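You operate a simulated robot arm through the tools that you are given. There is no shell and no other tool. Be economical: measure what you need, move in short steps, check, and stop when the job is done.

The job below is to be done with a simulated robot arm. You get a single attempt, and the scene is never put back.

JOB
Clamp tile 19 and try both nail holes with the green peg gauge.
Fine: Push it home in each hole, then stand it back in the green bush. Leave the tile clamped and the red gauge alone.
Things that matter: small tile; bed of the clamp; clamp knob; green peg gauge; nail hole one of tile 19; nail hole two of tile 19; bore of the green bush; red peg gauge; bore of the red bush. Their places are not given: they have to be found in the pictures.

It is judged by the outcome, as a careful person would: the job done as asked, and still so three seconds after it is handed in. It fails if anything else is knocked over, pushed out of place, dropped, spilled or broken.

ROBOT AND FRAMES
A 6-joint arm with a two-finger parallel gripper, fixed in place. Base frame: the origin is at the foot of the arm, x ahead of it, y to its left, z up; the work surface is at about z = 90. Lengths are in cm, angles in rad, forces in N, time in s.
With the tool pointing down near the work surface it reaches from about 24 to 64 cm from the base axis. Its first joint turns from -1.152 to 1.152 rad. Payload 2.7 kg.
The TCP is the grasp point between the finger pads, 2.3 cm short of the fingertips. In the tool frame z runs along the fingers and y along their closing line. The gripper opens to 9.4 cm. The fingers are 3.8 cm wide and 1 cm thick; the gripper's body (5.4 by 9.6 cm) begins 3.9 cm behind the TCP.
Orientation is that of the tool frame in the base frame, as [roll, pitch, yaw] about the fixed x, y, z axes, in that order (R = Rz(yaw) Ry(pitch) Rx(roll)). With the fingers straight down and closing along the base's y, the tool's x points along the base's -x, its y along +y and its z along -z.

CONTROLS
- The arm moves only by the tool jog_arm. Its argument "series" is a list of rows, each a list of 7 numbers: the shift along the base's x, y, z in cm, then the turn, a rotation vector about the base's x, y, z in rad, then the opening, from 0 (shut) to 1 (fully open). In form: [[tx, ty, tz, wx, wy, wz, jaw], ...]. A call has 1 to 20 rows; each row is the pose to reach, as a shift and turn from the pose commanded when the call began. Each row takes 0.2 s and may step no farther than 5 cm and 0.15 rad from the row before; otherwise, or with a gripper value out of range, the whole call is refused. A pose out of reach is approached as far as the arm can. The call stops where the force on the tool passes 70 N (or 10 N more than at its start, if that is more) or the arm is blocked; 0.2 s more then pass. The fingers move at their own pace (about 4.5 cm/s each) and stop on an object; they squeeze with about 32 N. The grip force told is the motor's: it shows also when the fingers shut on nothing. Time passes only in rows, and 0.2 s behind the last, so rows that repeat a pose let the fingers close. The reply holds the time, the measured pose of the TCP, the force on the tool along the base axes, the opening and the grip force, in the units named above and with some noise.
- Cameras (640 x 400 px; columns grow to the right, rows downward): "scene" is fixed at [8.78, -44.4, 140.65]; the picture's right is [0.63, -0.78, 0.00], its down [-0.43, -0.34, -0.84] and it looks along [0.65, 0.53, -0.55] (base axes); focal length 265 px, centre (320, 200). "wrist" rides on the gripper at [8.6, 1.6, -7.5] in the tool frame; the picture's right is [-0.18, 0.98, 0.00], its down [-0.58, -0.11, -0.81] and it looks along [-0.79, -0.15, 0.59] (tool axes); focal length 243 px, centre (320, 200).
- camera(camera): a new picture of that camera. The clock stands still meanwhile.
- pixel_to_xyz(camera, pixels): there is no depth. For up to 12 entries [column, row, z] of the newest picture of that camera ("zoom" is the newest enlarged one), the place [x, y] in the base frame at which the ray of that pixel passes the height z, good to about 0.2 cm. The clock stands still meanwhile.
- close_up(camera, box): a new picture of the part [left, top, right, bottom] of that camera's present view, enlarged. The clock stands still meanwhile.
- hand_in(): hands the job in; it is judged then, once.

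Work in short steps. Measure before you move; look again where a grasp or a placing could have gone wrong, and mend it. You have 80 turns and 54 pictures in all, those below and enlarged ones among them. Open the gripper and draw the arm clear of the work before you hand the job in, unless the task says otherwise; then end with one line.

The tools are called as name(argument=value, ...) on one line, values as JSON. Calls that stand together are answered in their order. jog_arm: Moves the arm, as the interface text tells. Its arguments: {"type":"object","properties":{"series":{"type":"array","items":{"type":"array","items":{"type":"number"}}}},"required":["series"]} The other tools are called the same way: camera (camera) takes a picture; pixel_to_xyz (camera, pixels) gives the place at which the rays of pixels pass given heights; close_up (camera, box) takes an enlarged picture of a part of a camera's view; hand_in () hands the job in.

At the start:

```text
t: 0.0
tcp_pos: [40.75, -11.66, 123.7]
tool_rot: [-3.141, 0.001, 3.141]
wrist_force: [-0.4, -0.3, 0.2]
opening: 9.41
grasp_force: 0.1
```

scene: 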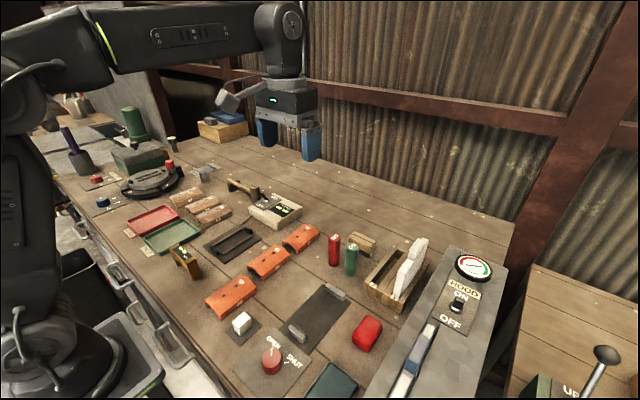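
wrist: 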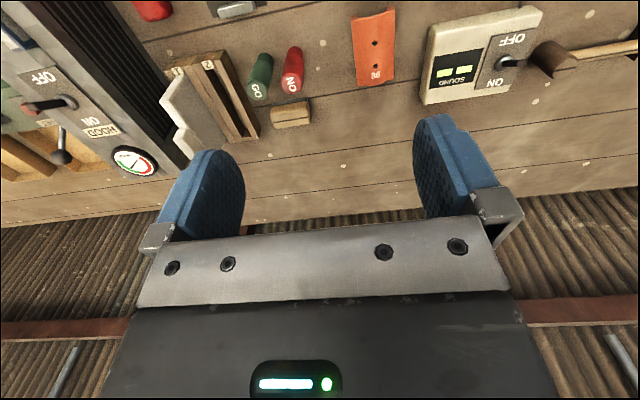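

The scene shows three orange tiles, the dark clamp bed near (317,315), a red knob at (271,360), and the gauges at (334,250) and (351,258). I enlarge these to read the labels.

close_up(camera="scene", box=[190, 210, 350, 310])

close_up(camera="scene", box=[220, 280, 412, 400])

close_up(camera="scene", box=[300, 210, 460, 310])

```text
4.00 times, centred on (270, 260) of scene
```

zoom: 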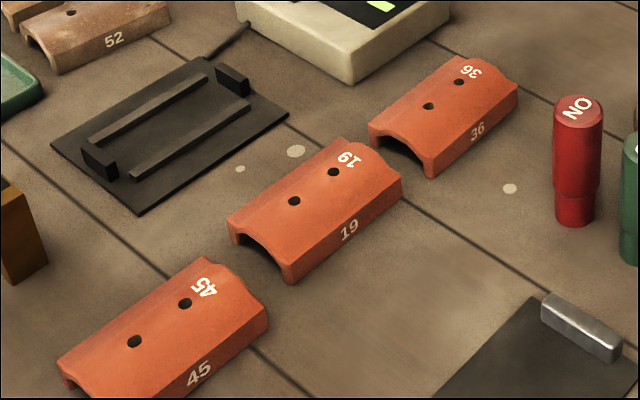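

```text
3.33 times, centred on (316, 340) of scene
```

zoom: 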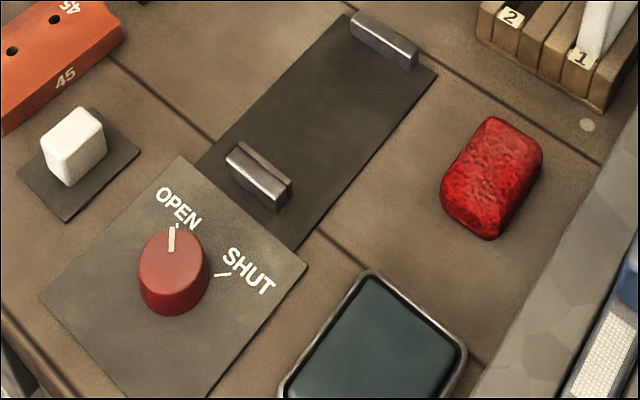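

```text
4.00 times, centred on (380, 260) of scene
```

zoom: 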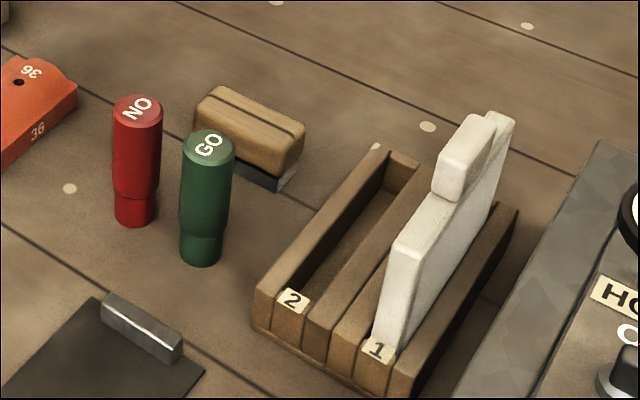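

Tile 19 is the middle one, with holes near (263.5,260) and (273,253). I measure its bottom edges, the clamp bed and jaws, the knob and the gauges.

pixel_to_xyz(camera="scene", pixels=[[262.5, 280.3, 90], [290.3, 259, 90], [247.5, 270.5, 90], [263.5, 260.2, 92.5], [273.3, 253, 92.5], [263.5, 260.2, 94], [273.3, 253, 94], [334, 263, 90], [350, 273, 90], [334, 237, 97], [352.5, 246, 97], [271, 355, 93]])

pixel_to_xyz(camera="scene", pixels=[[324, 284.5, 90], [351.5, 302.5, 90], [309.5, 355, 90], [279.5, 330, 90], [325.5, 290, 90.3], [343.5, 301, 90.3], [288, 334, 90.3], [302.5, 343, 90.3], [307, 337.5, 92], [327, 285, 92], [345, 295, 92], [293, 322, 92]])

```text
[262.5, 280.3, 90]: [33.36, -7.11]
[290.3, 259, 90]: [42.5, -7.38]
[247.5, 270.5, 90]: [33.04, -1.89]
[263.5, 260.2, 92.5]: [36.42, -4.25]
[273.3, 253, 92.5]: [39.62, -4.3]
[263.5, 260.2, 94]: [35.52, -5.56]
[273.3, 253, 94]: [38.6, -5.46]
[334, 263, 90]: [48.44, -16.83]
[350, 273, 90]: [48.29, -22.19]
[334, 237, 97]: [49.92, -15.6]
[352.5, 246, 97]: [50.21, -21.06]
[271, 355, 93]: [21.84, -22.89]
```

```text
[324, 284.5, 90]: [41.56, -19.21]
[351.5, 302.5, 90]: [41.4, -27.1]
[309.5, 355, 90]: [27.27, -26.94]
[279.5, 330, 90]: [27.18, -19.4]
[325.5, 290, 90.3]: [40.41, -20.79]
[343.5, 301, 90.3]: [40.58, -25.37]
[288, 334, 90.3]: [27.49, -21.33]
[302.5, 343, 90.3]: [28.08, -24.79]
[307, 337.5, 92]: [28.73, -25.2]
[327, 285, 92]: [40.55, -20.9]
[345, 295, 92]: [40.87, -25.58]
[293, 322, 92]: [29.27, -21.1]
```

Distances show the bed spanning x 27–41.5, y −27…−19, with jaws at x≈28.5 and 40.8, and the tile centred near (37.8,−4.5). I move the wrist camera behind and above these to measure them better.

jog_arm(series=[[-2.3, 0, -3.8, 0, 0, 0, 1], [-4.6, 0, -7.6, 0, 0, 0, 1], [-6.9, 0, -11.4, 0, 0, 0, 1], [-9.2, 0, -15.2, 0, 0, 0, 1], [-11.4, 0, -18.7, 0, 0, 0, 1]])

camera(camera="wrist")

```text
t: 1.2
tcp_pos: [29.34, -11.35, 104.62]
tool_rot: [-3.141, 0.001, -3.141]
wrist_force: [0.3, 0.4, 0.3]
opening: 9.4
grasp_force: 0.1
```

```text
48 pictures are left
```

wrist: 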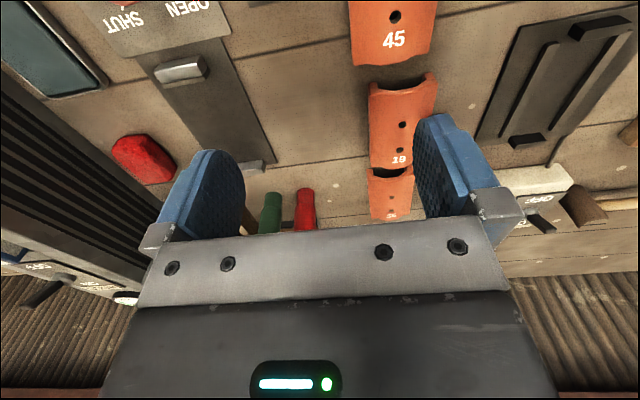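

Tile 19 is at (400,125) and the bed at (210,100). I enlarge both for measurement.

close_up(camera="wrist", box=[340, 60, 468, 180])

pixel_to_xyz(camera="wrist", pixels=[[402, 125, 93], [398.5, 150, 93], [371, 167, 90], [411, 171, 90], [369, 85, 90], [438, 78, 90], [159, 82, 90.3], [206, 73, 90.3], [240, 160, 92], [262, 160, 92], [154, 67, 92], [200, 58, 92]])

close_up(camera="wrist", box=[100, 0, 292, 180])

```text
3.33 times, centred on (404, 120) of wrist
```

zoom: 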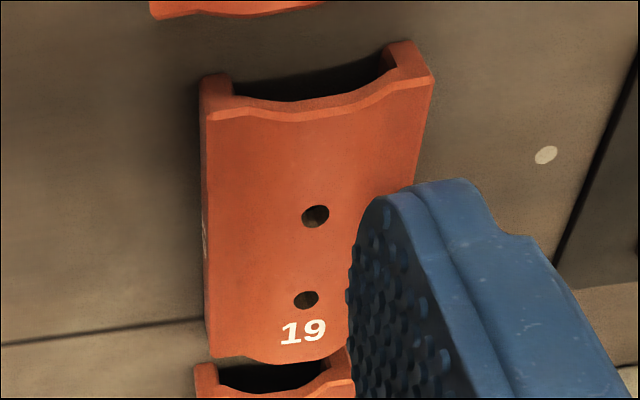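

```text
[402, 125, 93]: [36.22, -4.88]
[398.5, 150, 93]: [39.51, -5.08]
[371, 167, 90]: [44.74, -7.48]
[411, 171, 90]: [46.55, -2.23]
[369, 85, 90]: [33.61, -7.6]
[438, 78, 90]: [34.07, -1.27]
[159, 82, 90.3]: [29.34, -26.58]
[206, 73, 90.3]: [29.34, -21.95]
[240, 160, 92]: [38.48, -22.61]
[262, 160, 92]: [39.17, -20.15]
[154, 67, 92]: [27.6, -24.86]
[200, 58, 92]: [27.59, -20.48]
```

```text
2.22 times, centred on (196, 90) of wrist
```

zoom: 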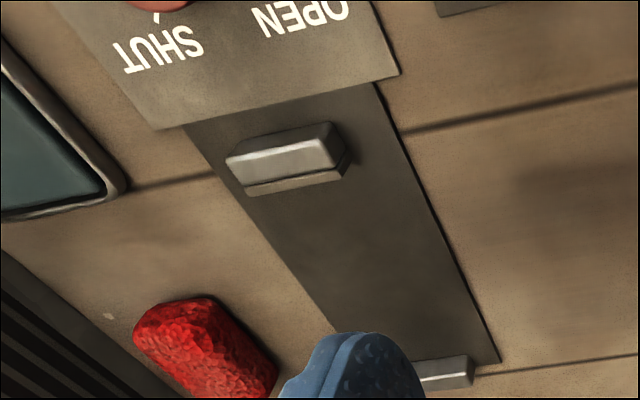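

Triangulation puts tile 19's top at z≈93 with holes at (36.2,−4.8) and (39.45,−4.9), so its centre is (37.85,−4.7); the jaw gap is x 29.4–40.3, y≈−23. I go above the tile with the gripper partly open.

jog_arm(series=[[2.9, 2.2, 0, 0, 0, 0, 0.82], [5.8, 4.5, 0, 0, 0, 0, 0.82], [8.5, 6.65, 0, 0, 0, 0, 0.82], [8.5, 6.65, -4, 0, 0, 0, 0.82], [8.5, 6.65, -7.2, 0, 0, 0, 0.82]])

close_up(camera="scene", box=[190, 190, 350, 290])

camera(camera="wrist")

```text
t: 2.4
tcp_pos: [37.78, -4.95, 97.74]
tool_rot: [3.141, 0.002, -3.141]
wrist_force: [0.0, 0.6, 0.3]
opening: 7.72
grasp_force: 0.0
```

```text
4.00 times, centred on (270, 240) of scene
```

zoom: 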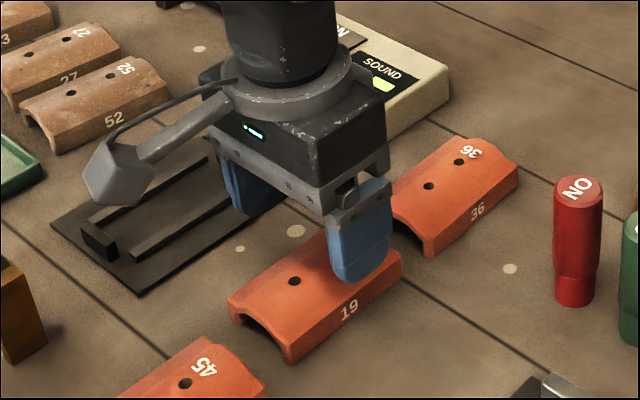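

```text
44 pictures are left
```

wrist: 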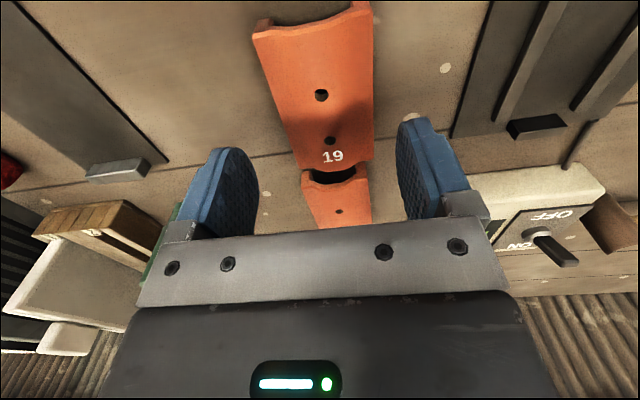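

The fingers straddle the tile; holes now appear at (321,95) and (330,140). I recheck them and the far jaw at (118,168) before descending.

pixel_to_xyz(camera="wrist", pixels=[[321, 95, 93], [330, 140, 93], [297, 171, 90], [371, 160, 90], [90, 180, 90.3], [152, 172, 90.3], [86, 172, 92], [142, 158, 92], [85, 165, 92], [134, 160, 90.3]])

```text
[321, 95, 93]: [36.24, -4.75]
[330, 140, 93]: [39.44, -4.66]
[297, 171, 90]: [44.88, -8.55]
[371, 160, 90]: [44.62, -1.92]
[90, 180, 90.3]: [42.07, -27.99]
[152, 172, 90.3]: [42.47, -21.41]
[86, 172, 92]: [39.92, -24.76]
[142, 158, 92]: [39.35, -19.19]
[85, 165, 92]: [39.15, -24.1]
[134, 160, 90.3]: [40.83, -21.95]
```

Holes confirm centre (37.84,−4.7). I shift 0.25 cm in y, descend to z≈92.75 and close.

jog_arm(series=[[0.06, 0.25, -2.5, 0, 0, 0, 0.82], [0.06, 0.25, -4, 0, 0, 0, 0.82], [0.06, 0.25, -5, 0, 0, 0, 0.82], [0.06, 0.25, -5, 0, 0, 0, 0.4], [0.06, 0.25, -5, 0, 0, 0, 0.3], [0.06, 0.25, -5, 0, 0, 0, 0.3], [0.06, 0.25, -5, 0, 0, 0, 0.3]])

```text
t: 4.0
tcp_pos: [37.89, -4.7, 92.79]
tool_rot: [3.141, 0.001, 3.141]
wrist_force: [0.4, 0.5, -0.4]
opening: 5.73
grasp_force: 32.1
```

Gripped at 5.73 cm. I lift, and carry it over the bed.

jog_arm(series=[[0, 0, 2, 0, 0, 0, 0.3], [0, 0, 5, 0, 0, 0, 0.3], [0, 0, 8, 0, 0, 0, 0.3], [-0.6, -4, 8, 0, 0, 0, 0.3], [-1.2, -8, 8, 0, 0, 0, 0.3], [-1.8, -12, 8, 0, 0, 0, 0.3], [-2.4, -16, 8, 0, 0, 0, 0.3], [-2.95, -18.3, 8, 0, 0, 0, 0.3], [-2.95, -18.3, 5, 0, 0, 0, 0.3]])

close_up(camera="scene", box=[220, 240, 412, 360])

camera(camera="wrist")

```text
t: 6.0
tcp_pos: [35.13, -22.9, 97.8]
tool_rot: [-3.141, 0.002, -3.141]
wrist_force: [0.2, 0.1, -0.9]
opening: 5.73
grasp_force: 31.6
```

```text
3.33 times, centred on (316, 300) of scene
```

zoom: 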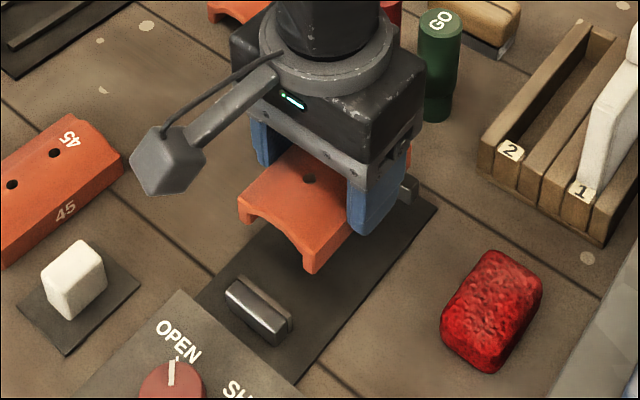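

```text
42 pictures are left
```

wrist: 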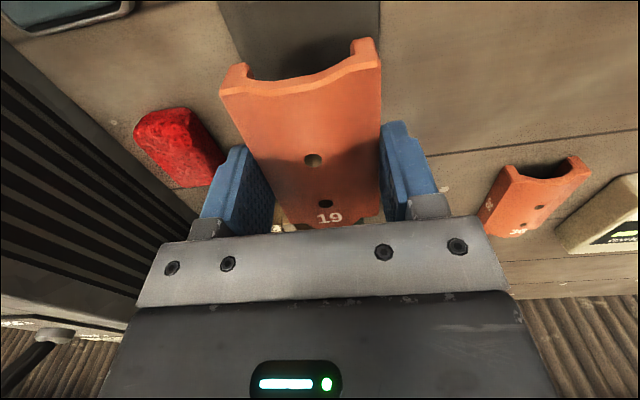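

The tile hangs level over the gap between the jaws. I nudge −0.15 in x and lower it to just above the bed.

jog_arm(series=[[-0.15, 0, -2, 0, 0, 0, 0.3], [-0.15, 0, -3.5, 0, 0, 0, 0.3], [-0.15, 0, -4.2, 0, 0, 0, 0.3], [-0.15, 0, -4.5, 0, 0, 0, 0.3]])

close_up(camera="scene", box=[236, 260, 396, 360])

```text
t: 7.0
tcp_pos: [34.74, -22.85, 93.18]
tool_rot: [-3.141, 0.003, 3.141]
wrist_force: [0.9, -0.7, -1.1]
opening: 5.71
grasp_force: 32.2
```

```text
4.00 times, centred on (316, 310) of scene
```

zoom: 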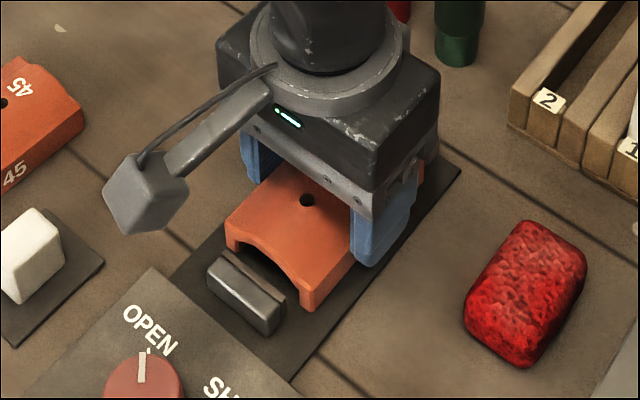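

The tile sits between the jaws, nearly down. I lower in 0.1 cm steps to feel the bed.

jog_arm(series=[[0, 0, -0.1, 0, 0, 0, 0.3], [0, 0, -0.2, 0, 0, 0, 0.3]])

```text
t: 7.6
tcp_pos: [34.68, -22.95, 93.16]
tool_rot: [3.141, 0.003, 3.141]
wrist_force: [-2.5, 3.5, 17.1]
opening: 5.72
grasp_force: 32.1
```

Contact (17 N). I ease up slightly, open and lift away.

jog_arm(series=[[0, 0, 0.12, 0, 0, 0, 0.3], [0, 0, 0.12, 0, 0, 0, 0.75], [0, 0, 0.12, 0, 0, 0, 0.82], [0, 0, 0.12, 0, 0, 0, 0.82], [0, 0, 3, 0, 0, 0, 0.82], [0, 0, 7, 0, 0, 0, 0.82], [-3, 0, 11, 0, 0, 0, 0.82], [-6, 0, 14, 0, 0, 0, 0.82]])

close_up(camera="scene", box=[220, 280, 412, 400])

camera(camera="wrist")

```text
t: 9.4
tcp_pos: [28.72, -23.23, 106.89]
tool_rot: [3.141, 0.0, -3.14]
wrist_force: [0.0, -0.7, -0.7]
opening: 7.71
grasp_force: 0.1
```

```text
3.33 times, centred on (316, 340) of scene
```

zoom: 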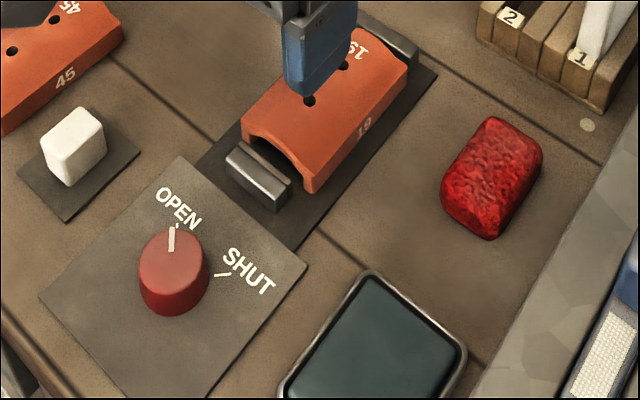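

```text
39 pictures are left
```

wrist: 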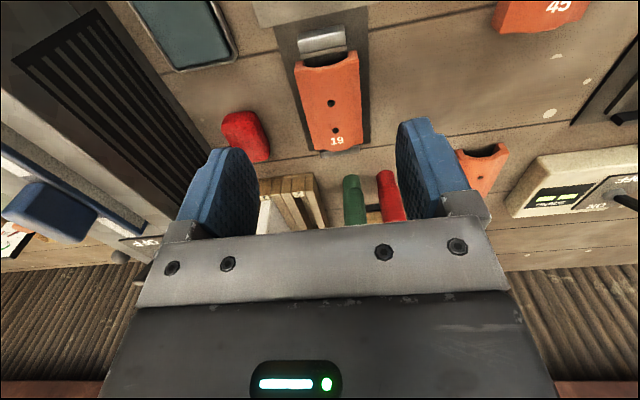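

Tile 19 is between the jaws. Now the knob: pointer at zoom (172,240), SHUT tick at (222,274); I measure it in the picture.

pixel_to_xyz(camera="scene", pixels=[[271.3, 369, 90.5], [272, 356, 93], [272, 356, 94], [261.5, 358, 93], [282.3, 359, 93], [271.6, 347, 93.5], [272, 355, 93.5], [272.8, 347.5, 90.4], [286.6, 362.2, 90.4], [271, 374.5, 90.4], [262, 364, 90.4], [282, 366, 90.4]])

close_up(camera="scene", box=[240, 330, 304, 386])

```text
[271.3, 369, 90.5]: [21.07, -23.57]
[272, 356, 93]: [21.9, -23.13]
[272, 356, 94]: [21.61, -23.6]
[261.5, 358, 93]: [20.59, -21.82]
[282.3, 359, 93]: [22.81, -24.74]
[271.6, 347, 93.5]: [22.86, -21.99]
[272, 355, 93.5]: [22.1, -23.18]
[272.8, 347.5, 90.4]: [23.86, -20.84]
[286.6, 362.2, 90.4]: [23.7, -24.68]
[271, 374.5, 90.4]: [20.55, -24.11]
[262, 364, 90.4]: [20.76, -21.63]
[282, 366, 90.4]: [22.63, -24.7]
```

```text
7.14 times, centred on (272, 358) of scene
```

zoom: 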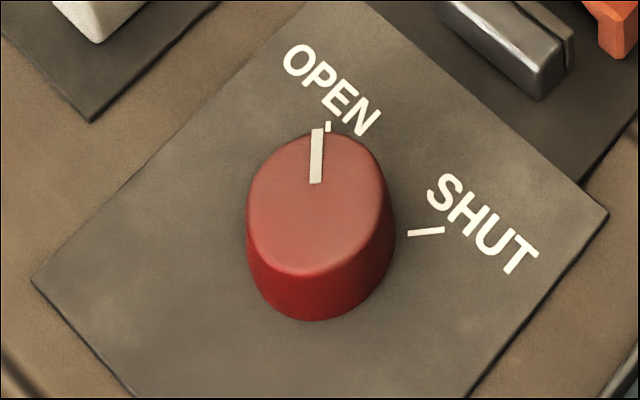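

The knob is about 3.5 cm across, top near z≈92. I compute its centre from base and top ellipses.

pixel_to_xyz(camera="scene", pixels=[[272, 364.7, 90.5], [271.3, 358.4, 92], [273.1, 347.8, 90.4], [287, 362.5, 90.4], [271.5, 355.5, 92], [271.6, 348.2, 92]])

jog_arm(series=[[-2.3, 0.2, -2, 0, 0, 0, 0.82], [-4.6, 0.4, -4, 0, 0, 0, 0.82], [-6.8, 0.4, -6, 0, 0, 0, 0.82]])

camera(camera="wrist")

close_up(camera="scene", box=[220, 280, 412, 400])

```text
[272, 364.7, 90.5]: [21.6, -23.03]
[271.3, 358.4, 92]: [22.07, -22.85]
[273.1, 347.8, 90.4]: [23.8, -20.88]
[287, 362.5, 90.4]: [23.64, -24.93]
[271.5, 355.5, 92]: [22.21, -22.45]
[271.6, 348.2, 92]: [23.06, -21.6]
```

```text
t: 10.2
tcp_pos: [22.1, -22.71, 101.01]
tool_rot: [3.141, 0.001, 3.141]
wrist_force: [-0.3, -0.1, 0.5]
opening: 7.71
grasp_force: 0.0
```

```text
37 pictures are left
```

wrist: 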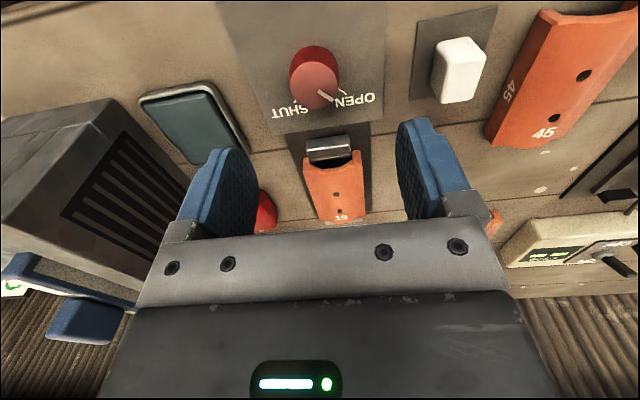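

```text
3.33 times, centred on (316, 340) of scene
```

zoom: 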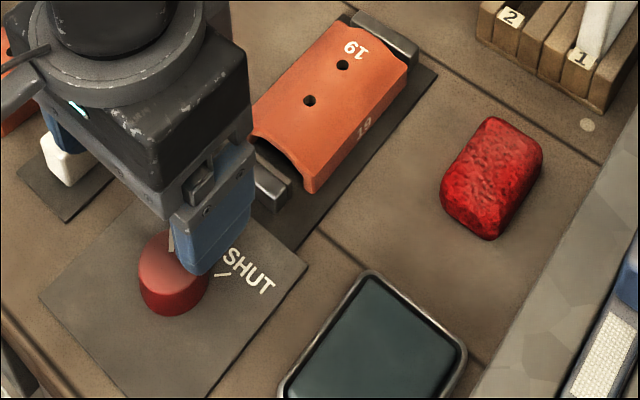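

The knob's top face sits at about (316,82) in the wrist view. I check its position.

pixel_to_xyz(camera="wrist", pixels=[[315, 85, 92], [315, 85, 93], [291, 80, 92], [340, 72, 92], [315, 68, 90.5], [332, 102, 92]])

close_up(camera="wrist", box=[260, 30, 372, 130])

```text
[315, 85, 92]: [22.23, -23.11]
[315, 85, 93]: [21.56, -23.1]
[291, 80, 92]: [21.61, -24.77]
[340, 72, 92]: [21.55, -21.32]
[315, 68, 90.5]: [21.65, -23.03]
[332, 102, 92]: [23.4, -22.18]
```

```text
4.00 times, centred on (316, 80) of wrist
```

zoom: 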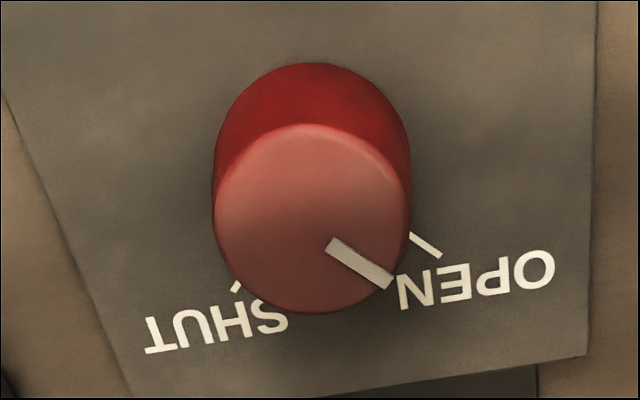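

Knob centre ≈ (21.86,−23.02), top z≈92.4. I centre over it, descend to z≈93.2 and grip it.

jog_arm(series=[[-0.15, -0.36, -2.5, 0, 0, 0, 0.75], [-0.15, -0.36, -5.5, 0, 0, 0, 0.75], [-0.15, -0.36, -7.9, 0, 0, 0, 0.75], [-0.15, -0.36, -7.9, 0, 0, 0, 0.4], [-0.15, -0.36, -7.9, 0, 0, 0, 0.15], [-0.15, -0.36, -7.9, 0, 0, 0, 0.1], [-0.15, -0.36, -7.9, 0, 0, 0, 0.1], [-0.15, -0.36, -7.9, 0, 0, 0, 0.1]])

```text
t: 12.0
tcp_pos: [21.87, -23.07, 93.01]
tool_rot: [3.14, 0.002, -3.142]
wrist_force: [-2.2, -15.0, -10.0]
opening: 3.51
grasp_force: 44.6
```

Knob gripped at 3.51 cm. I turn it clockwise 90° from OPEN to SHUT.

jog_arm(series=[[0, 0, 0, 0, 0, -0.14, 0.1], [0, 0, 0, 0, 0, -0.28, 0.1], [0, 0, 0, 0, 0, -0.42, 0.1], [0, 0, 0, 0, 0, -0.56, 0.1], [0, 0, 0, 0, 0, -0.7, 0.1], [0, 0, 0, 0, 0, -0.84, 0.1], [0, 0, 0, 0, 0, -0.98, 0.1], [0, 0, 0, 0, 0, -1.12, 0.1], [0, 0, 0, 0, 0, -1.26, 0.1], [0, 0, 0, 0, 0, -1.4, 0.1], [0, 0, 0, 0, 0, -1.5, 0.1], [0, 0, 0, 0, 0, -1.57, 0.1], [0, 0, 0, 0, 0, -1.57, 0.1]])

close_up(camera="scene", box=[220, 280, 412, 400])

```text
t: 14.8
tcp_pos: [22.04, -22.93, 93.06]
tool_rot: [3.139, 0.001, 1.571]
wrist_force: [24.9, 23.3, -21.4]
opening: 3.49
grasp_force: 44.8
```

```text
3.33 times, centred on (316, 340) of scene
```

zoom: 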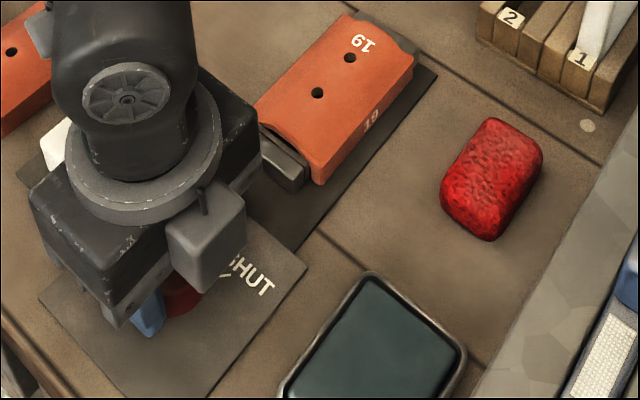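

The near jaw moved up to the tile and holds it against the far jaw. I release, lift, and check the pointer.

jog_arm(series=[[0, 0, 0, 0, 0, 0, 0.3], [0, 0, 0, 0, 0, 0, 0.6], [0, 0, 0, 0, 0, 0, 0.6], [0, 0, 0, 0, 0, 0, 0.6], [0, 0, 3, 0, 0, 0, 0.6], [0, 0, 7, 0, 0, 0, 0.6], [0, 2, 11, 0, 0, 0, 0.6], [0, 6, 13, 0, 0, 0.1, 0.6], [0, 10, 14, 0, 0, 0.24, 0.6]])

close_up(camera="scene", box=[220, 280, 412, 400])

```text
t: 16.8
tcp_pos: [21.87, -12.8, 106.93]
tool_rot: [-3.141, 0.001, 1.814]
wrist_force: [-0.3, -0.6, 0.2]
opening: 5.64
grasp_force: 0.0
```

```text
3.33 times, centred on (316, 340) of scene
```

zoom: 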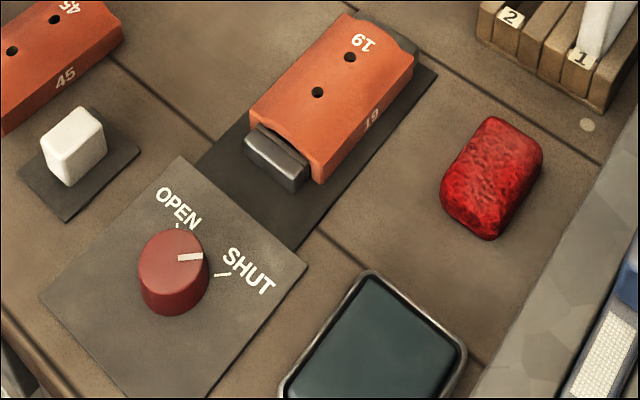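

The pointer is at SHUT and the tile is held between both jaws. Next I bring the tool back to straight yaw with the wrist camera facing the gauges.

jog_arm(series=[[1.4, -0.7, 0, 0, 0, 0.135, 0.8], [2.8, -1.4, 0, 0, 0, 0.27, 0.8], [4.2, -2.1, 0, 0, 0, 0.405, 0.8], [5.6, -2.8, 0, 0, 0, 0.54, 0.8], [7, -3.5, 0, 0, 0, 0.675, 0.8], [8.4, -4.2, 0, 0, 0, 0.81, 0.8], [9.8, -5, 0, 0, 0, 0.945, 0.8], [11.2, -6, 0, 0, 0, 1.08, 0.8], [12.6, -7, 0, 0, 0, 1.215, 0.8], [14, -8, 0, 0, 0, 1.33, 0.8]])

camera(camera="wrist")

```text
t: 19.0
tcp_pos: [35.72, -21.04, 107.14]
tool_rot: [-3.141, 0.0, -3.139]
wrist_force: [0.2, 0.5, 0.4]
opening: 7.54
grasp_force: 0.2
```

```text
32 pictures are left
```

wrist: 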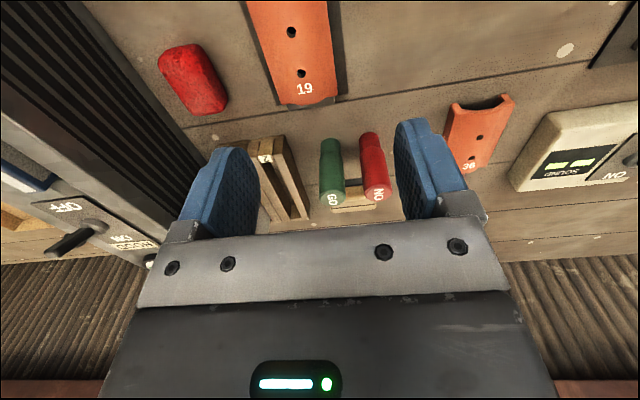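

Green gauge: base about (330,143), top face at (333,200); tile holes at (291,32),(301,73). I enlarge the gauges and get numbers.

close_up(camera="wrist", box=[290, 110, 418, 230])

close_up(camera="scene", box=[310, 220, 390, 290])

close_up(camera="wrist", box=[240, 0, 352, 110])

```text
3.33 times, centred on (354, 170) of wrist
```

zoom: 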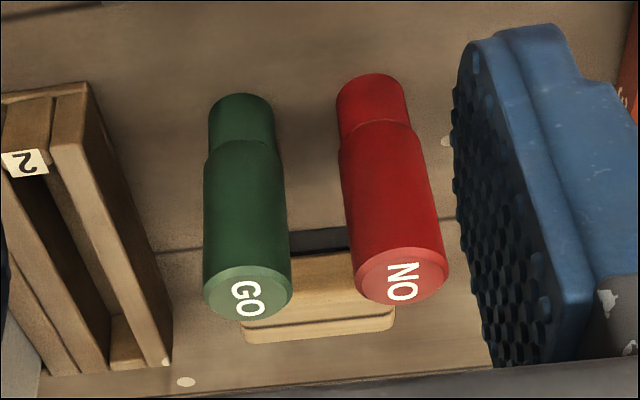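

```text
5.71 times, centred on (350, 255) of scene
```

zoom: 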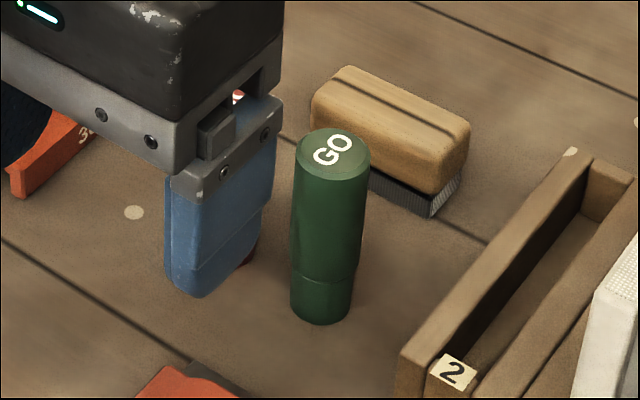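

```text
3.64 times, centred on (296, 55) of wrist
```

zoom: 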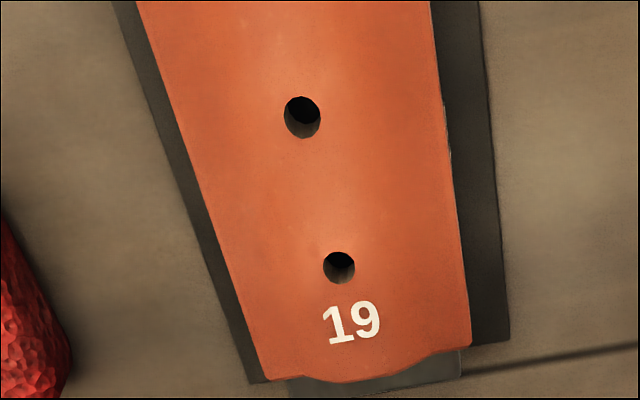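

I triangulate the green gauge's base, shoulder and top, and both holes, from both cameras.

pixel_to_xyz(camera="wrist", pixels=[[330, 142, 90], [330.9, 156.5, 92], [330.9, 156.5, 93], [332.1, 197.6, 97], [332.1, 197.6, 98], [332.1, 197.6, 99], [291.1, 32.2, 93], [291.1, 32.2, 93.6], [301.2, 73.4, 93], [301.2, 73.4, 93.6]])

pixel_to_xyz(camera="scene", pixels=[[350.2, 274.8, 90], [350.9, 268.1, 92], [350.9, 268.1, 93], [352.3, 247, 97], [352.3, 247, 98], [352.3, 247, 99], [314.8, 307.6, 93], [314.8, 307.6, 93.6], [325, 297.1, 93], [325, 297.1, 93.6]])

```text
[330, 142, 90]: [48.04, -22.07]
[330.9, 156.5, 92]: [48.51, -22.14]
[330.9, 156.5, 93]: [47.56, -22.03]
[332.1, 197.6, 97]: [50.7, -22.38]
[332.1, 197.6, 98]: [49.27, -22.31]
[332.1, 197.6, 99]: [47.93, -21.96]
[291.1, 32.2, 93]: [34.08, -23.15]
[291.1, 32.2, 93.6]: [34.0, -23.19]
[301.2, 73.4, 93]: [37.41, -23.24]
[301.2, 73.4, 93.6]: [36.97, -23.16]
```

```text
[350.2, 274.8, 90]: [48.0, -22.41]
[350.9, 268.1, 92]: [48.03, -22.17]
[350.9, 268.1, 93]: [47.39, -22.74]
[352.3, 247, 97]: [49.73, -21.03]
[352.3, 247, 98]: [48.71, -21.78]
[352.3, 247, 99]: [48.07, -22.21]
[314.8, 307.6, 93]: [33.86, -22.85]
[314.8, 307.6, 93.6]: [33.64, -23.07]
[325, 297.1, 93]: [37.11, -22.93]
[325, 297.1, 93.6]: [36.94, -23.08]
```

Gauge axis ≈ (48.05,−22.2): bush top z≈92.2, handle top z≈98.8, handle ≈2.8 cm thick; the red one stands about 5 cm to +y, so I'll close along x. I move above it while yawing −90°.

jog_arm(series=[[1.1, -0.1, 0, 0, 0, -0.143, 0.6], [2.2, -0.2, 0, 0, 0, -0.286, 0.6], [3.3, -0.3, 0, 0, 0, -0.429, 0.6], [4.4, -0.4, 0, 0, 0, -0.572, 0.6], [5.5, -0.5, 0, 0, 0, -0.715, 0.6], [6.6, -0.6, 0, 0, 0, -0.858, 0.6], [7.7, -0.7, 0, 0, 0, -1.0, 0.6], [8.8, -0.8, 0, 0, 0, -1.143, 0.6], [9.9, -0.9, 0, 0, 0, -1.286, 0.6], [11, -1, 0, 0, 0, -1.429, 0.6], [12.2, -1.2, 0, 0, 0, -1.571, 0.6], [12.2, -1.2, -3.2, 0, 0, -1.571, 0.6]])

camera(camera="wrist")

close_up(camera="scene", box=[290, 190, 418, 290])

```text
t: 21.6
tcp_pos: [47.92, -22.21, 103.95]
tool_rot: [-3.142, 0.001, 1.567]
wrist_force: [0.2, -0.1, -0.5]
opening: 5.66
grasp_force: 0.2
```

```text
28 pictures are left
```

wrist: 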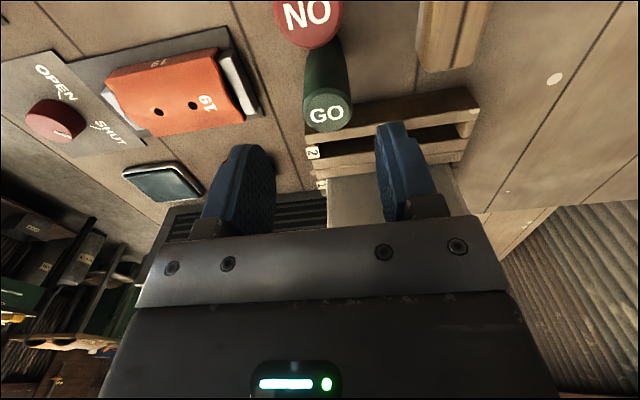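

```text
4.00 times, centred on (354, 240) of scene
```

zoom: 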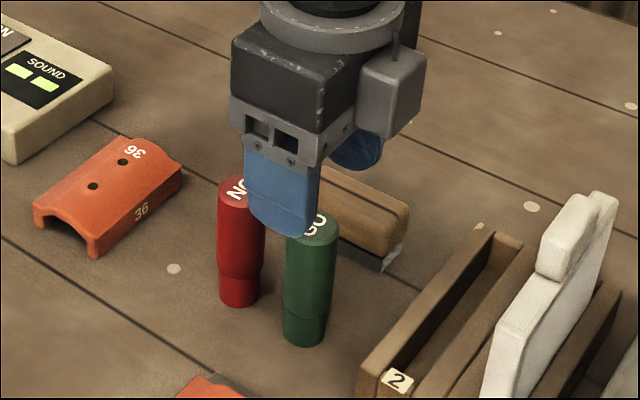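

The gauge top is at about (328,113) in the wrist view. I measure its centre there.

close_up(camera="wrist", box=[280, 0, 392, 150])

pixel_to_xyz(camera="wrist", pixels=[[328, 112, 98.8], [304, 112, 98.8], [353, 110, 98.8], [308, 20, 98.8], [324, 40, 92], [328, 112, 98.4]])

```text
2.67 times, centred on (336, 75) of wrist
```

zoom: 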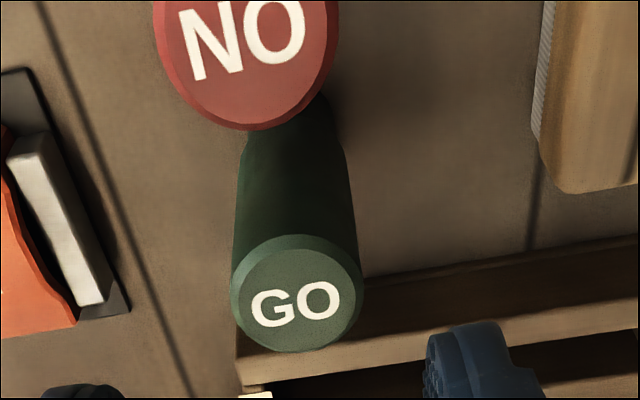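

```text
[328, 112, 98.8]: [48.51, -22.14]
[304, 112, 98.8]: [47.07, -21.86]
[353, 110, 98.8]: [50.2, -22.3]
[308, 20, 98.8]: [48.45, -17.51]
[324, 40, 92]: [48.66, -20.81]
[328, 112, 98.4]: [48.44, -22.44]
```

Combining views the axis is ≈ (48.3,−22.15). I shift, descend to z≈96.4 and close gently on the handle.

jog_arm(series=[[0.25, 0.07, -2.5, 0, 0, 0, 0.6], [0.25, 0.07, -5.2, 0, 0, 0, 0.6], [0.25, 0.07, -7.6, 0, 0, 0, 0.6], [0.25, 0.07, -7.6, 0, 0, 0, 0.4], [0.25, 0.07, -7.6, 0, 0, 0, 0.2], [0.25, 0.07, -7.6, 0, 0, 0, 0.1], [0.25, 0.07, -7.6, 0, 0, 0, 0.1]])

camera(camera="wrist")

```text
t: 23.2
tcp_pos: [48.32, -22.31, 96.25]
tool_rot: [3.14, 0.002, 1.571]
wrist_force: [13.2, -1.5, -2.7]
opening: 2.9
grasp_force: 31.9
```

```text
25 pictures are left
```

wrist: 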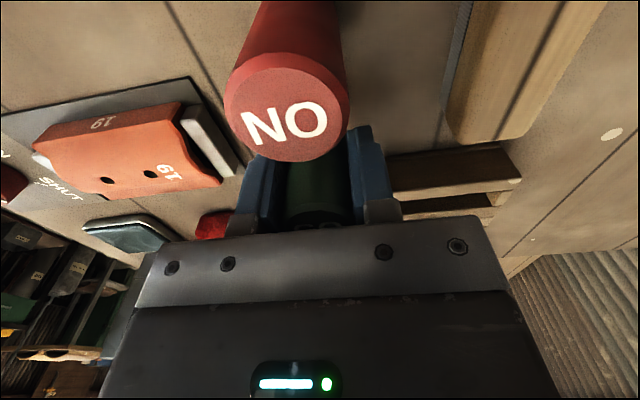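

Gripped at 2.9 cm but with 13 N along +x, so the bush axis is slightly farther in +x. I nudge the tool to null the force before lifting, which also pins the bush position.

jog_arm(series=[[0.1, 0, 0, 0, 0, 0, 0.1], [0.1, 0, 0, 0, 0, 0, 0.1]])

```text
t: 23.8
tcp_pos: [48.28, -22.3, 96.25]
tool_rot: [3.141, 0.0, 1.569]
wrist_force: [10.4, -2.5, 0.1]
opening: 2.87
grasp_force: 32.2
```

The force fell only to 10 N; I nudge further.

jog_arm(series=[[0.1, 0, 0, 0, 0, 0, 0.1], [0.2, 0, 0, 0, 0, 0, 0.1], [0.2, 0, 0, 0, 0, 0, 0.1]])

```text
t: 24.6
tcp_pos: [48.57, -22.12, 96.12]
tool_rot: [-3.139, 0.0, 1.571]
wrist_force: [-1.4, -3.7, 0.1]
opening: 2.92
grasp_force: 32.2
```

Force is nearly null at commanded x≈48.6 (y slightly −). I nudge y by −0.07 and lift straight up.

jog_arm(series=[[-0.02, -0.07, 0, 0, 0, 0, 0.1], [-0.02, -0.07, 1, 0, 0, 0, 0.1], [-0.02, -0.07, 2, 0, 0, 0, 0.1], [-0.02, -0.07, 3.5, 0, 0, 0, 0.1], [-0.02, -0.07, 6, 0, 0, 0, 0.1], [-0.02, -0.07, 9, 0, 0, 0, 0.1]])

close_up(camera="scene", box=[290, 190, 418, 290])

camera(camera="wrist")

```text
t: 26.0
tcp_pos: [48.49, -22.2, 105.36]
tool_rot: [3.141, 0.002, 1.574]
wrist_force: [-0.3, 0.7, -0.7]
opening: 2.88
grasp_force: 31.9
```

```text
4.00 times, centred on (354, 240) of scene
```

zoom: 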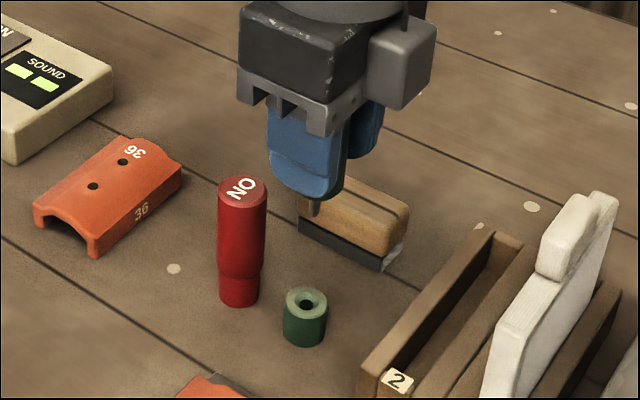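

```text
23 pictures are left
```

wrist: 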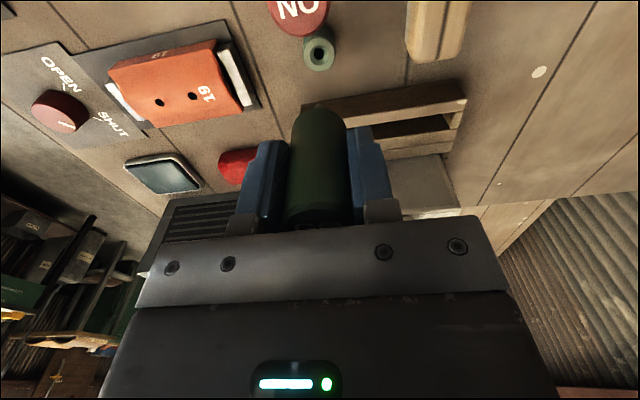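

The peg is out with the green bush left in place (bore at zoom (307,300)). To find the holes relative to the known bush, I take precise pixels of bore and holes in both cameras.

close_up(camera="wrist", box=[140, 20, 348, 150])

close_up(camera="scene", box=[296, 250, 376, 320])

```text
3.08 times, centred on (244, 85) of wrist
```

zoom: 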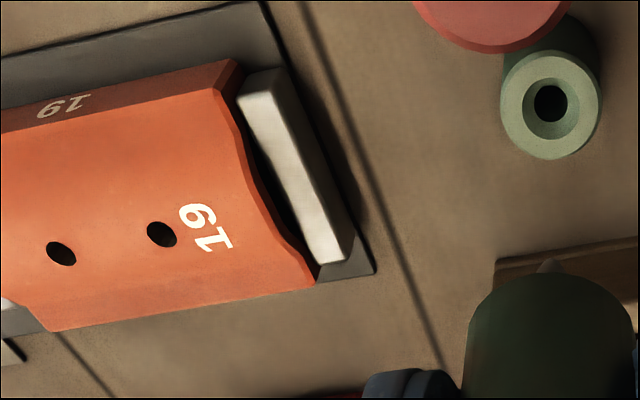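

```text
5.71 times, centred on (336, 285) of scene
```

zoom: 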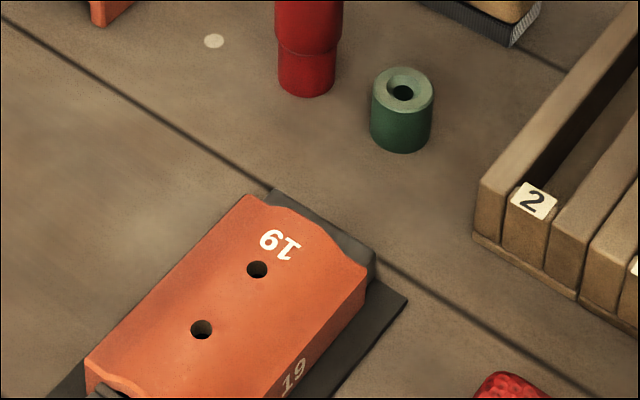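

Bush top centre is at zoom (402,90) in scene and (551,103) in wrist; holes at (201,329),(257,270) and (61,253),(162,234). I convert all of them.

pixel_to_xyz(camera="zoom", pixels=[[402, 90, 92.2], [402, 90, 92.2], [402, 90, 92.5], [201, 329, 93.3], [201, 329, 93.3], [257, 270, 93.3], [257, 270, 93.3], [201, 329, 93.6], [257, 270, 93.6], [402, 90, 92.2], [201, 329, 93.3], [257, 270, 93.3]])

pixel_to_xyz(camera="wrist", pixels=[[319, 53.5, 92.2], [319, 53.5, 92.2], [319, 53.5, 92.5], [159.9, 102.2, 93.3], [159.9, 102.2, 93.3], [192.7, 96, 93.3], [192.7, 96, 93.3], [159.9, 102.2, 93.6], [192.7, 96, 93.6], [319, 53.5, 92.2], [159.9, 102.2, 93.3], [192.7, 96, 93.3]])

```text
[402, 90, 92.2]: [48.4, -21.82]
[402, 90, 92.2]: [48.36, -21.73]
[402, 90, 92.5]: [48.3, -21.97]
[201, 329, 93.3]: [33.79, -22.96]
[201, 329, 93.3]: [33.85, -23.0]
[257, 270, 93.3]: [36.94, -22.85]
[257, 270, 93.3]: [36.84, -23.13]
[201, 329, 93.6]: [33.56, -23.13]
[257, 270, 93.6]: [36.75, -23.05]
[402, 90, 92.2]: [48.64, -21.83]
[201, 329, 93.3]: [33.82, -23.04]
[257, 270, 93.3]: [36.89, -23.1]
```

```text
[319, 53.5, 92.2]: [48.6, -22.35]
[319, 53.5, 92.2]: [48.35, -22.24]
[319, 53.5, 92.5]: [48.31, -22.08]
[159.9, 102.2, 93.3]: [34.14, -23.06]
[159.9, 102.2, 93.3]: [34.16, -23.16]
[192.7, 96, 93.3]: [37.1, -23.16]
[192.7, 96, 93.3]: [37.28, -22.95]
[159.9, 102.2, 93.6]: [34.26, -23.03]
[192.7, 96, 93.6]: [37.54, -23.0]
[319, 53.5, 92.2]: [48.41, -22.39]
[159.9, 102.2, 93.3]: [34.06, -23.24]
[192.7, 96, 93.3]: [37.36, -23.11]
```

Noise averages out: relative to the bush reference (commanded 48.59,−22.22), the holes come out near (34.2,−23.1) and (37.33,−23.1) with tile top z≈93.4. I move the peg above the far hole and look closely.

jog_arm(series=[[-2.8, -0.2, 0, 0, 0, 0, 0.1], [-5.6, -0.4, 0, 0, 0, 0, 0.1], [-8.4, -0.6, 0, 0, 0, 0, 0.1], [-11.26, -0.87, 0, 0, 0, 0, 0.1], [-11.26, -0.87, -2.5, 0, 0, 0, 0.1], [-11.26, -0.87, -5, 0, 0, 0, 0.1], [-11.26, -0.87, -5, 0, 0, 0, 0.1]])

close_up(camera="scene", box=[290, 265, 370, 315])

close_up(camera="wrist", box=[230, 30, 390, 130])

```text
t: 27.6
tcp_pos: [37.51, -23.17, 100.29]
tool_rot: [3.14, 0.002, 1.571]
wrist_force: [0.6, 0.0, -0.4]
opening: 2.92
grasp_force: 32.0
```

```text
8.00 times, centred on (330, 290) of scene
```

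zoom: 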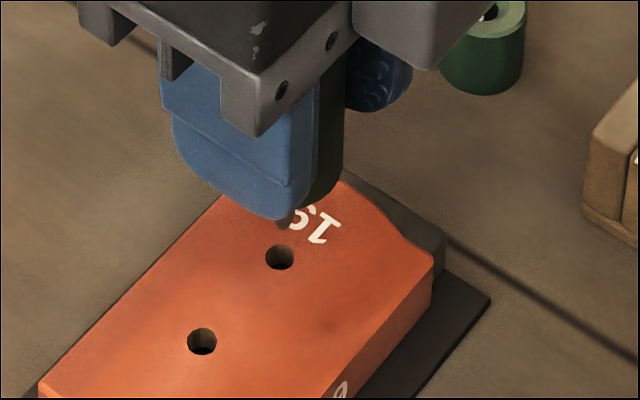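

```text
4.00 times, centred on (310, 80) of wrist
```

zoom: 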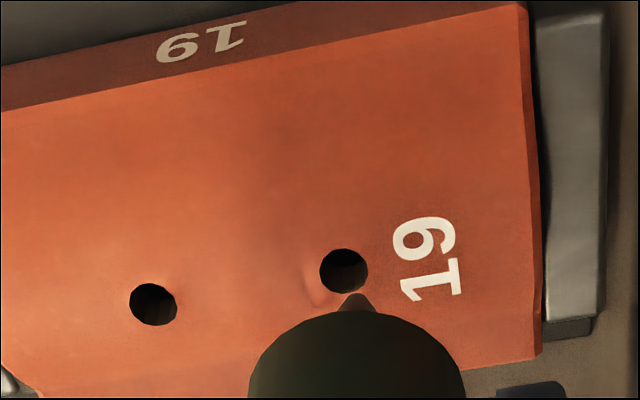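

The conical pin tip is at scene-zoom (283,228) over hole (279,257), and wrist-zoom (355,293) versus hole (344,271): the hole lies about −0.18 in x and −0.03 in y. I correct and lower the tip just to the hole.

jog_arm(series=[[-0.18, -0.03, 0, 0, 0, 0, 0.1], [-0.18, -0.03, -0.5, 0, 0, 0, 0.1], [-0.18, -0.03, -0.9, 0, 0, 0, 0.1], [-0.18, -0.03, -0.9, 0, 0, 0, 0.1]])

close_up(camera="scene", box=[290, 265, 370, 315])

close_up(camera="wrist", box=[230, 30, 390, 130])

```text
t: 28.6
tcp_pos: [37.17, -23.16, 99.31]
tool_rot: [-3.141, 0.0, 1.571]
wrist_force: [-0.7, 0.3, -0.7]
opening: 2.86
grasp_force: 31.9
```

```text
8.00 times, centred on (330, 290) of scene
```

zoom: 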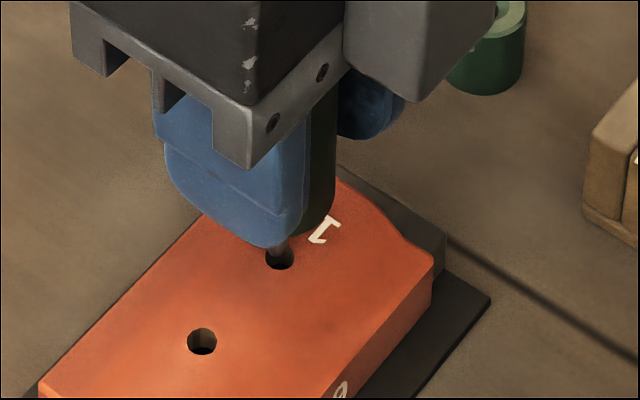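

```text
4.00 times, centred on (310, 80) of wrist
```

zoom: 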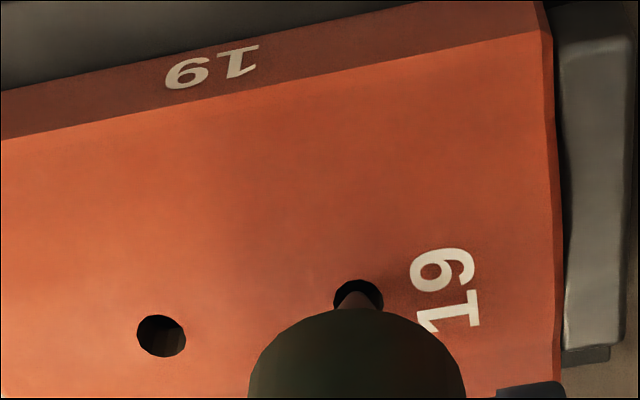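

The tip is now centred on the hole in both views. I lower in small steps.

jog_arm(series=[[0, 0, -0.3, 0, 0, 0, 0.1], [0, 0, -0.6, 0, 0, 0, 0.1], [0, 0, -0.9, 0, 0, 0, 0.1], [0, 0, -1.2, 0, 0, 0, 0.1], [0, 0, -1.5, 0, 0, 0, 0.1]])

```text
t: 29.8
tcp_pos: [37.24, -23.01, 97.88]
tool_rot: [3.14, 0.002, 1.57]
wrist_force: [-0.1, -4.9, 0.3]
opening: 2.91
grasp_force: 31.9
```

It is inside the hole with only a −4.9 N side force in y; I ease y by −0.08 and push on until the shoulder seats.

jog_arm(series=[[0, -0.08, 0, 0, 0, 0, 0.1], [0, -0.08, -0.2, 0, 0, 0, 0.1], [0, -0.08, -0.4, 0, 0, 0, 0.1], [0, -0.08, -0.5, 0, 0, 0, 0.1]])

```text
t: 30.8
tcp_pos: [37.21, -23.04, 97.33]
tool_rot: [-3.141, -0.001, 1.572]
wrist_force: [0.4, 0.0, -0.5]
opening: 2.9
grasp_force: 32.5
```

No contact yet at z≈97.4; side force is zero. I continue in small steps.

jog_arm(series=[[0, 0, -0.1, 0, 0, 0, 0.1], [0, 0, -0.2, 0, 0, 0, 0.1], [0, 0, -0.3, 0, 0, 0, 0.1]])

```text
t: 31.6
tcp_pos: [37.19, -23.16, 97.1]
tool_rot: [-3.14, 0.002, 1.57]
wrist_force: [-0.5, -0.1, -1.1]
opening: 2.88
grasp_force: 32.2
```

jog_arm(series=[[0, 0, -0.1, 0, 0, 0, 0.1], [0, 0, -0.2, 0, 0, 0, 0.1]])

close_up(camera="scene", box=[290, 265, 370, 315])

```text
t: 32.2
tcp_pos: [37.18, -23.12, 96.96]
tool_rot: [3.141, 0.002, 1.572]
wrist_force: [-3.0, 4.9, 14.0]
opening: 2.89
grasp_force: 32.8
```

```text
8.00 times, centred on (330, 290) of scene
```

zoom: 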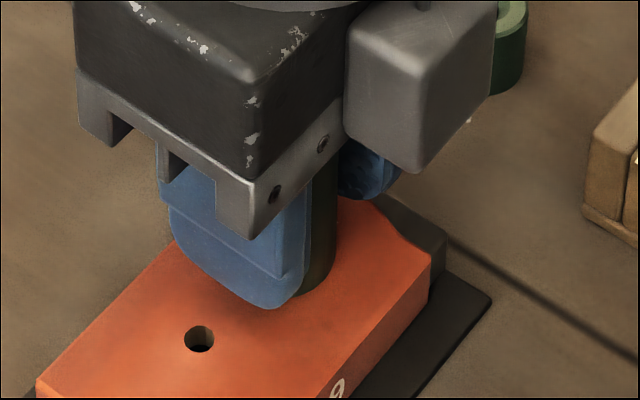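

The shoulder has met the tile (14 N upward). I press a bit more to be sure it is home.

jog_arm(series=[[0, 0, -0.08, 0, 0, 0, 0.1], [0, 0, -0.15, 0, 0, 0, 0.1], [0, 0, -0.15, 0, 0, 0, 0.1]])

```text
t: 33.0
tcp_pos: [37.18, -23.08, 96.76]
tool_rot: [3.137, 0.004, 1.571]
wrist_force: [-1.9, 0.6, 25.4]
opening: 2.89
grasp_force: 32.0
```

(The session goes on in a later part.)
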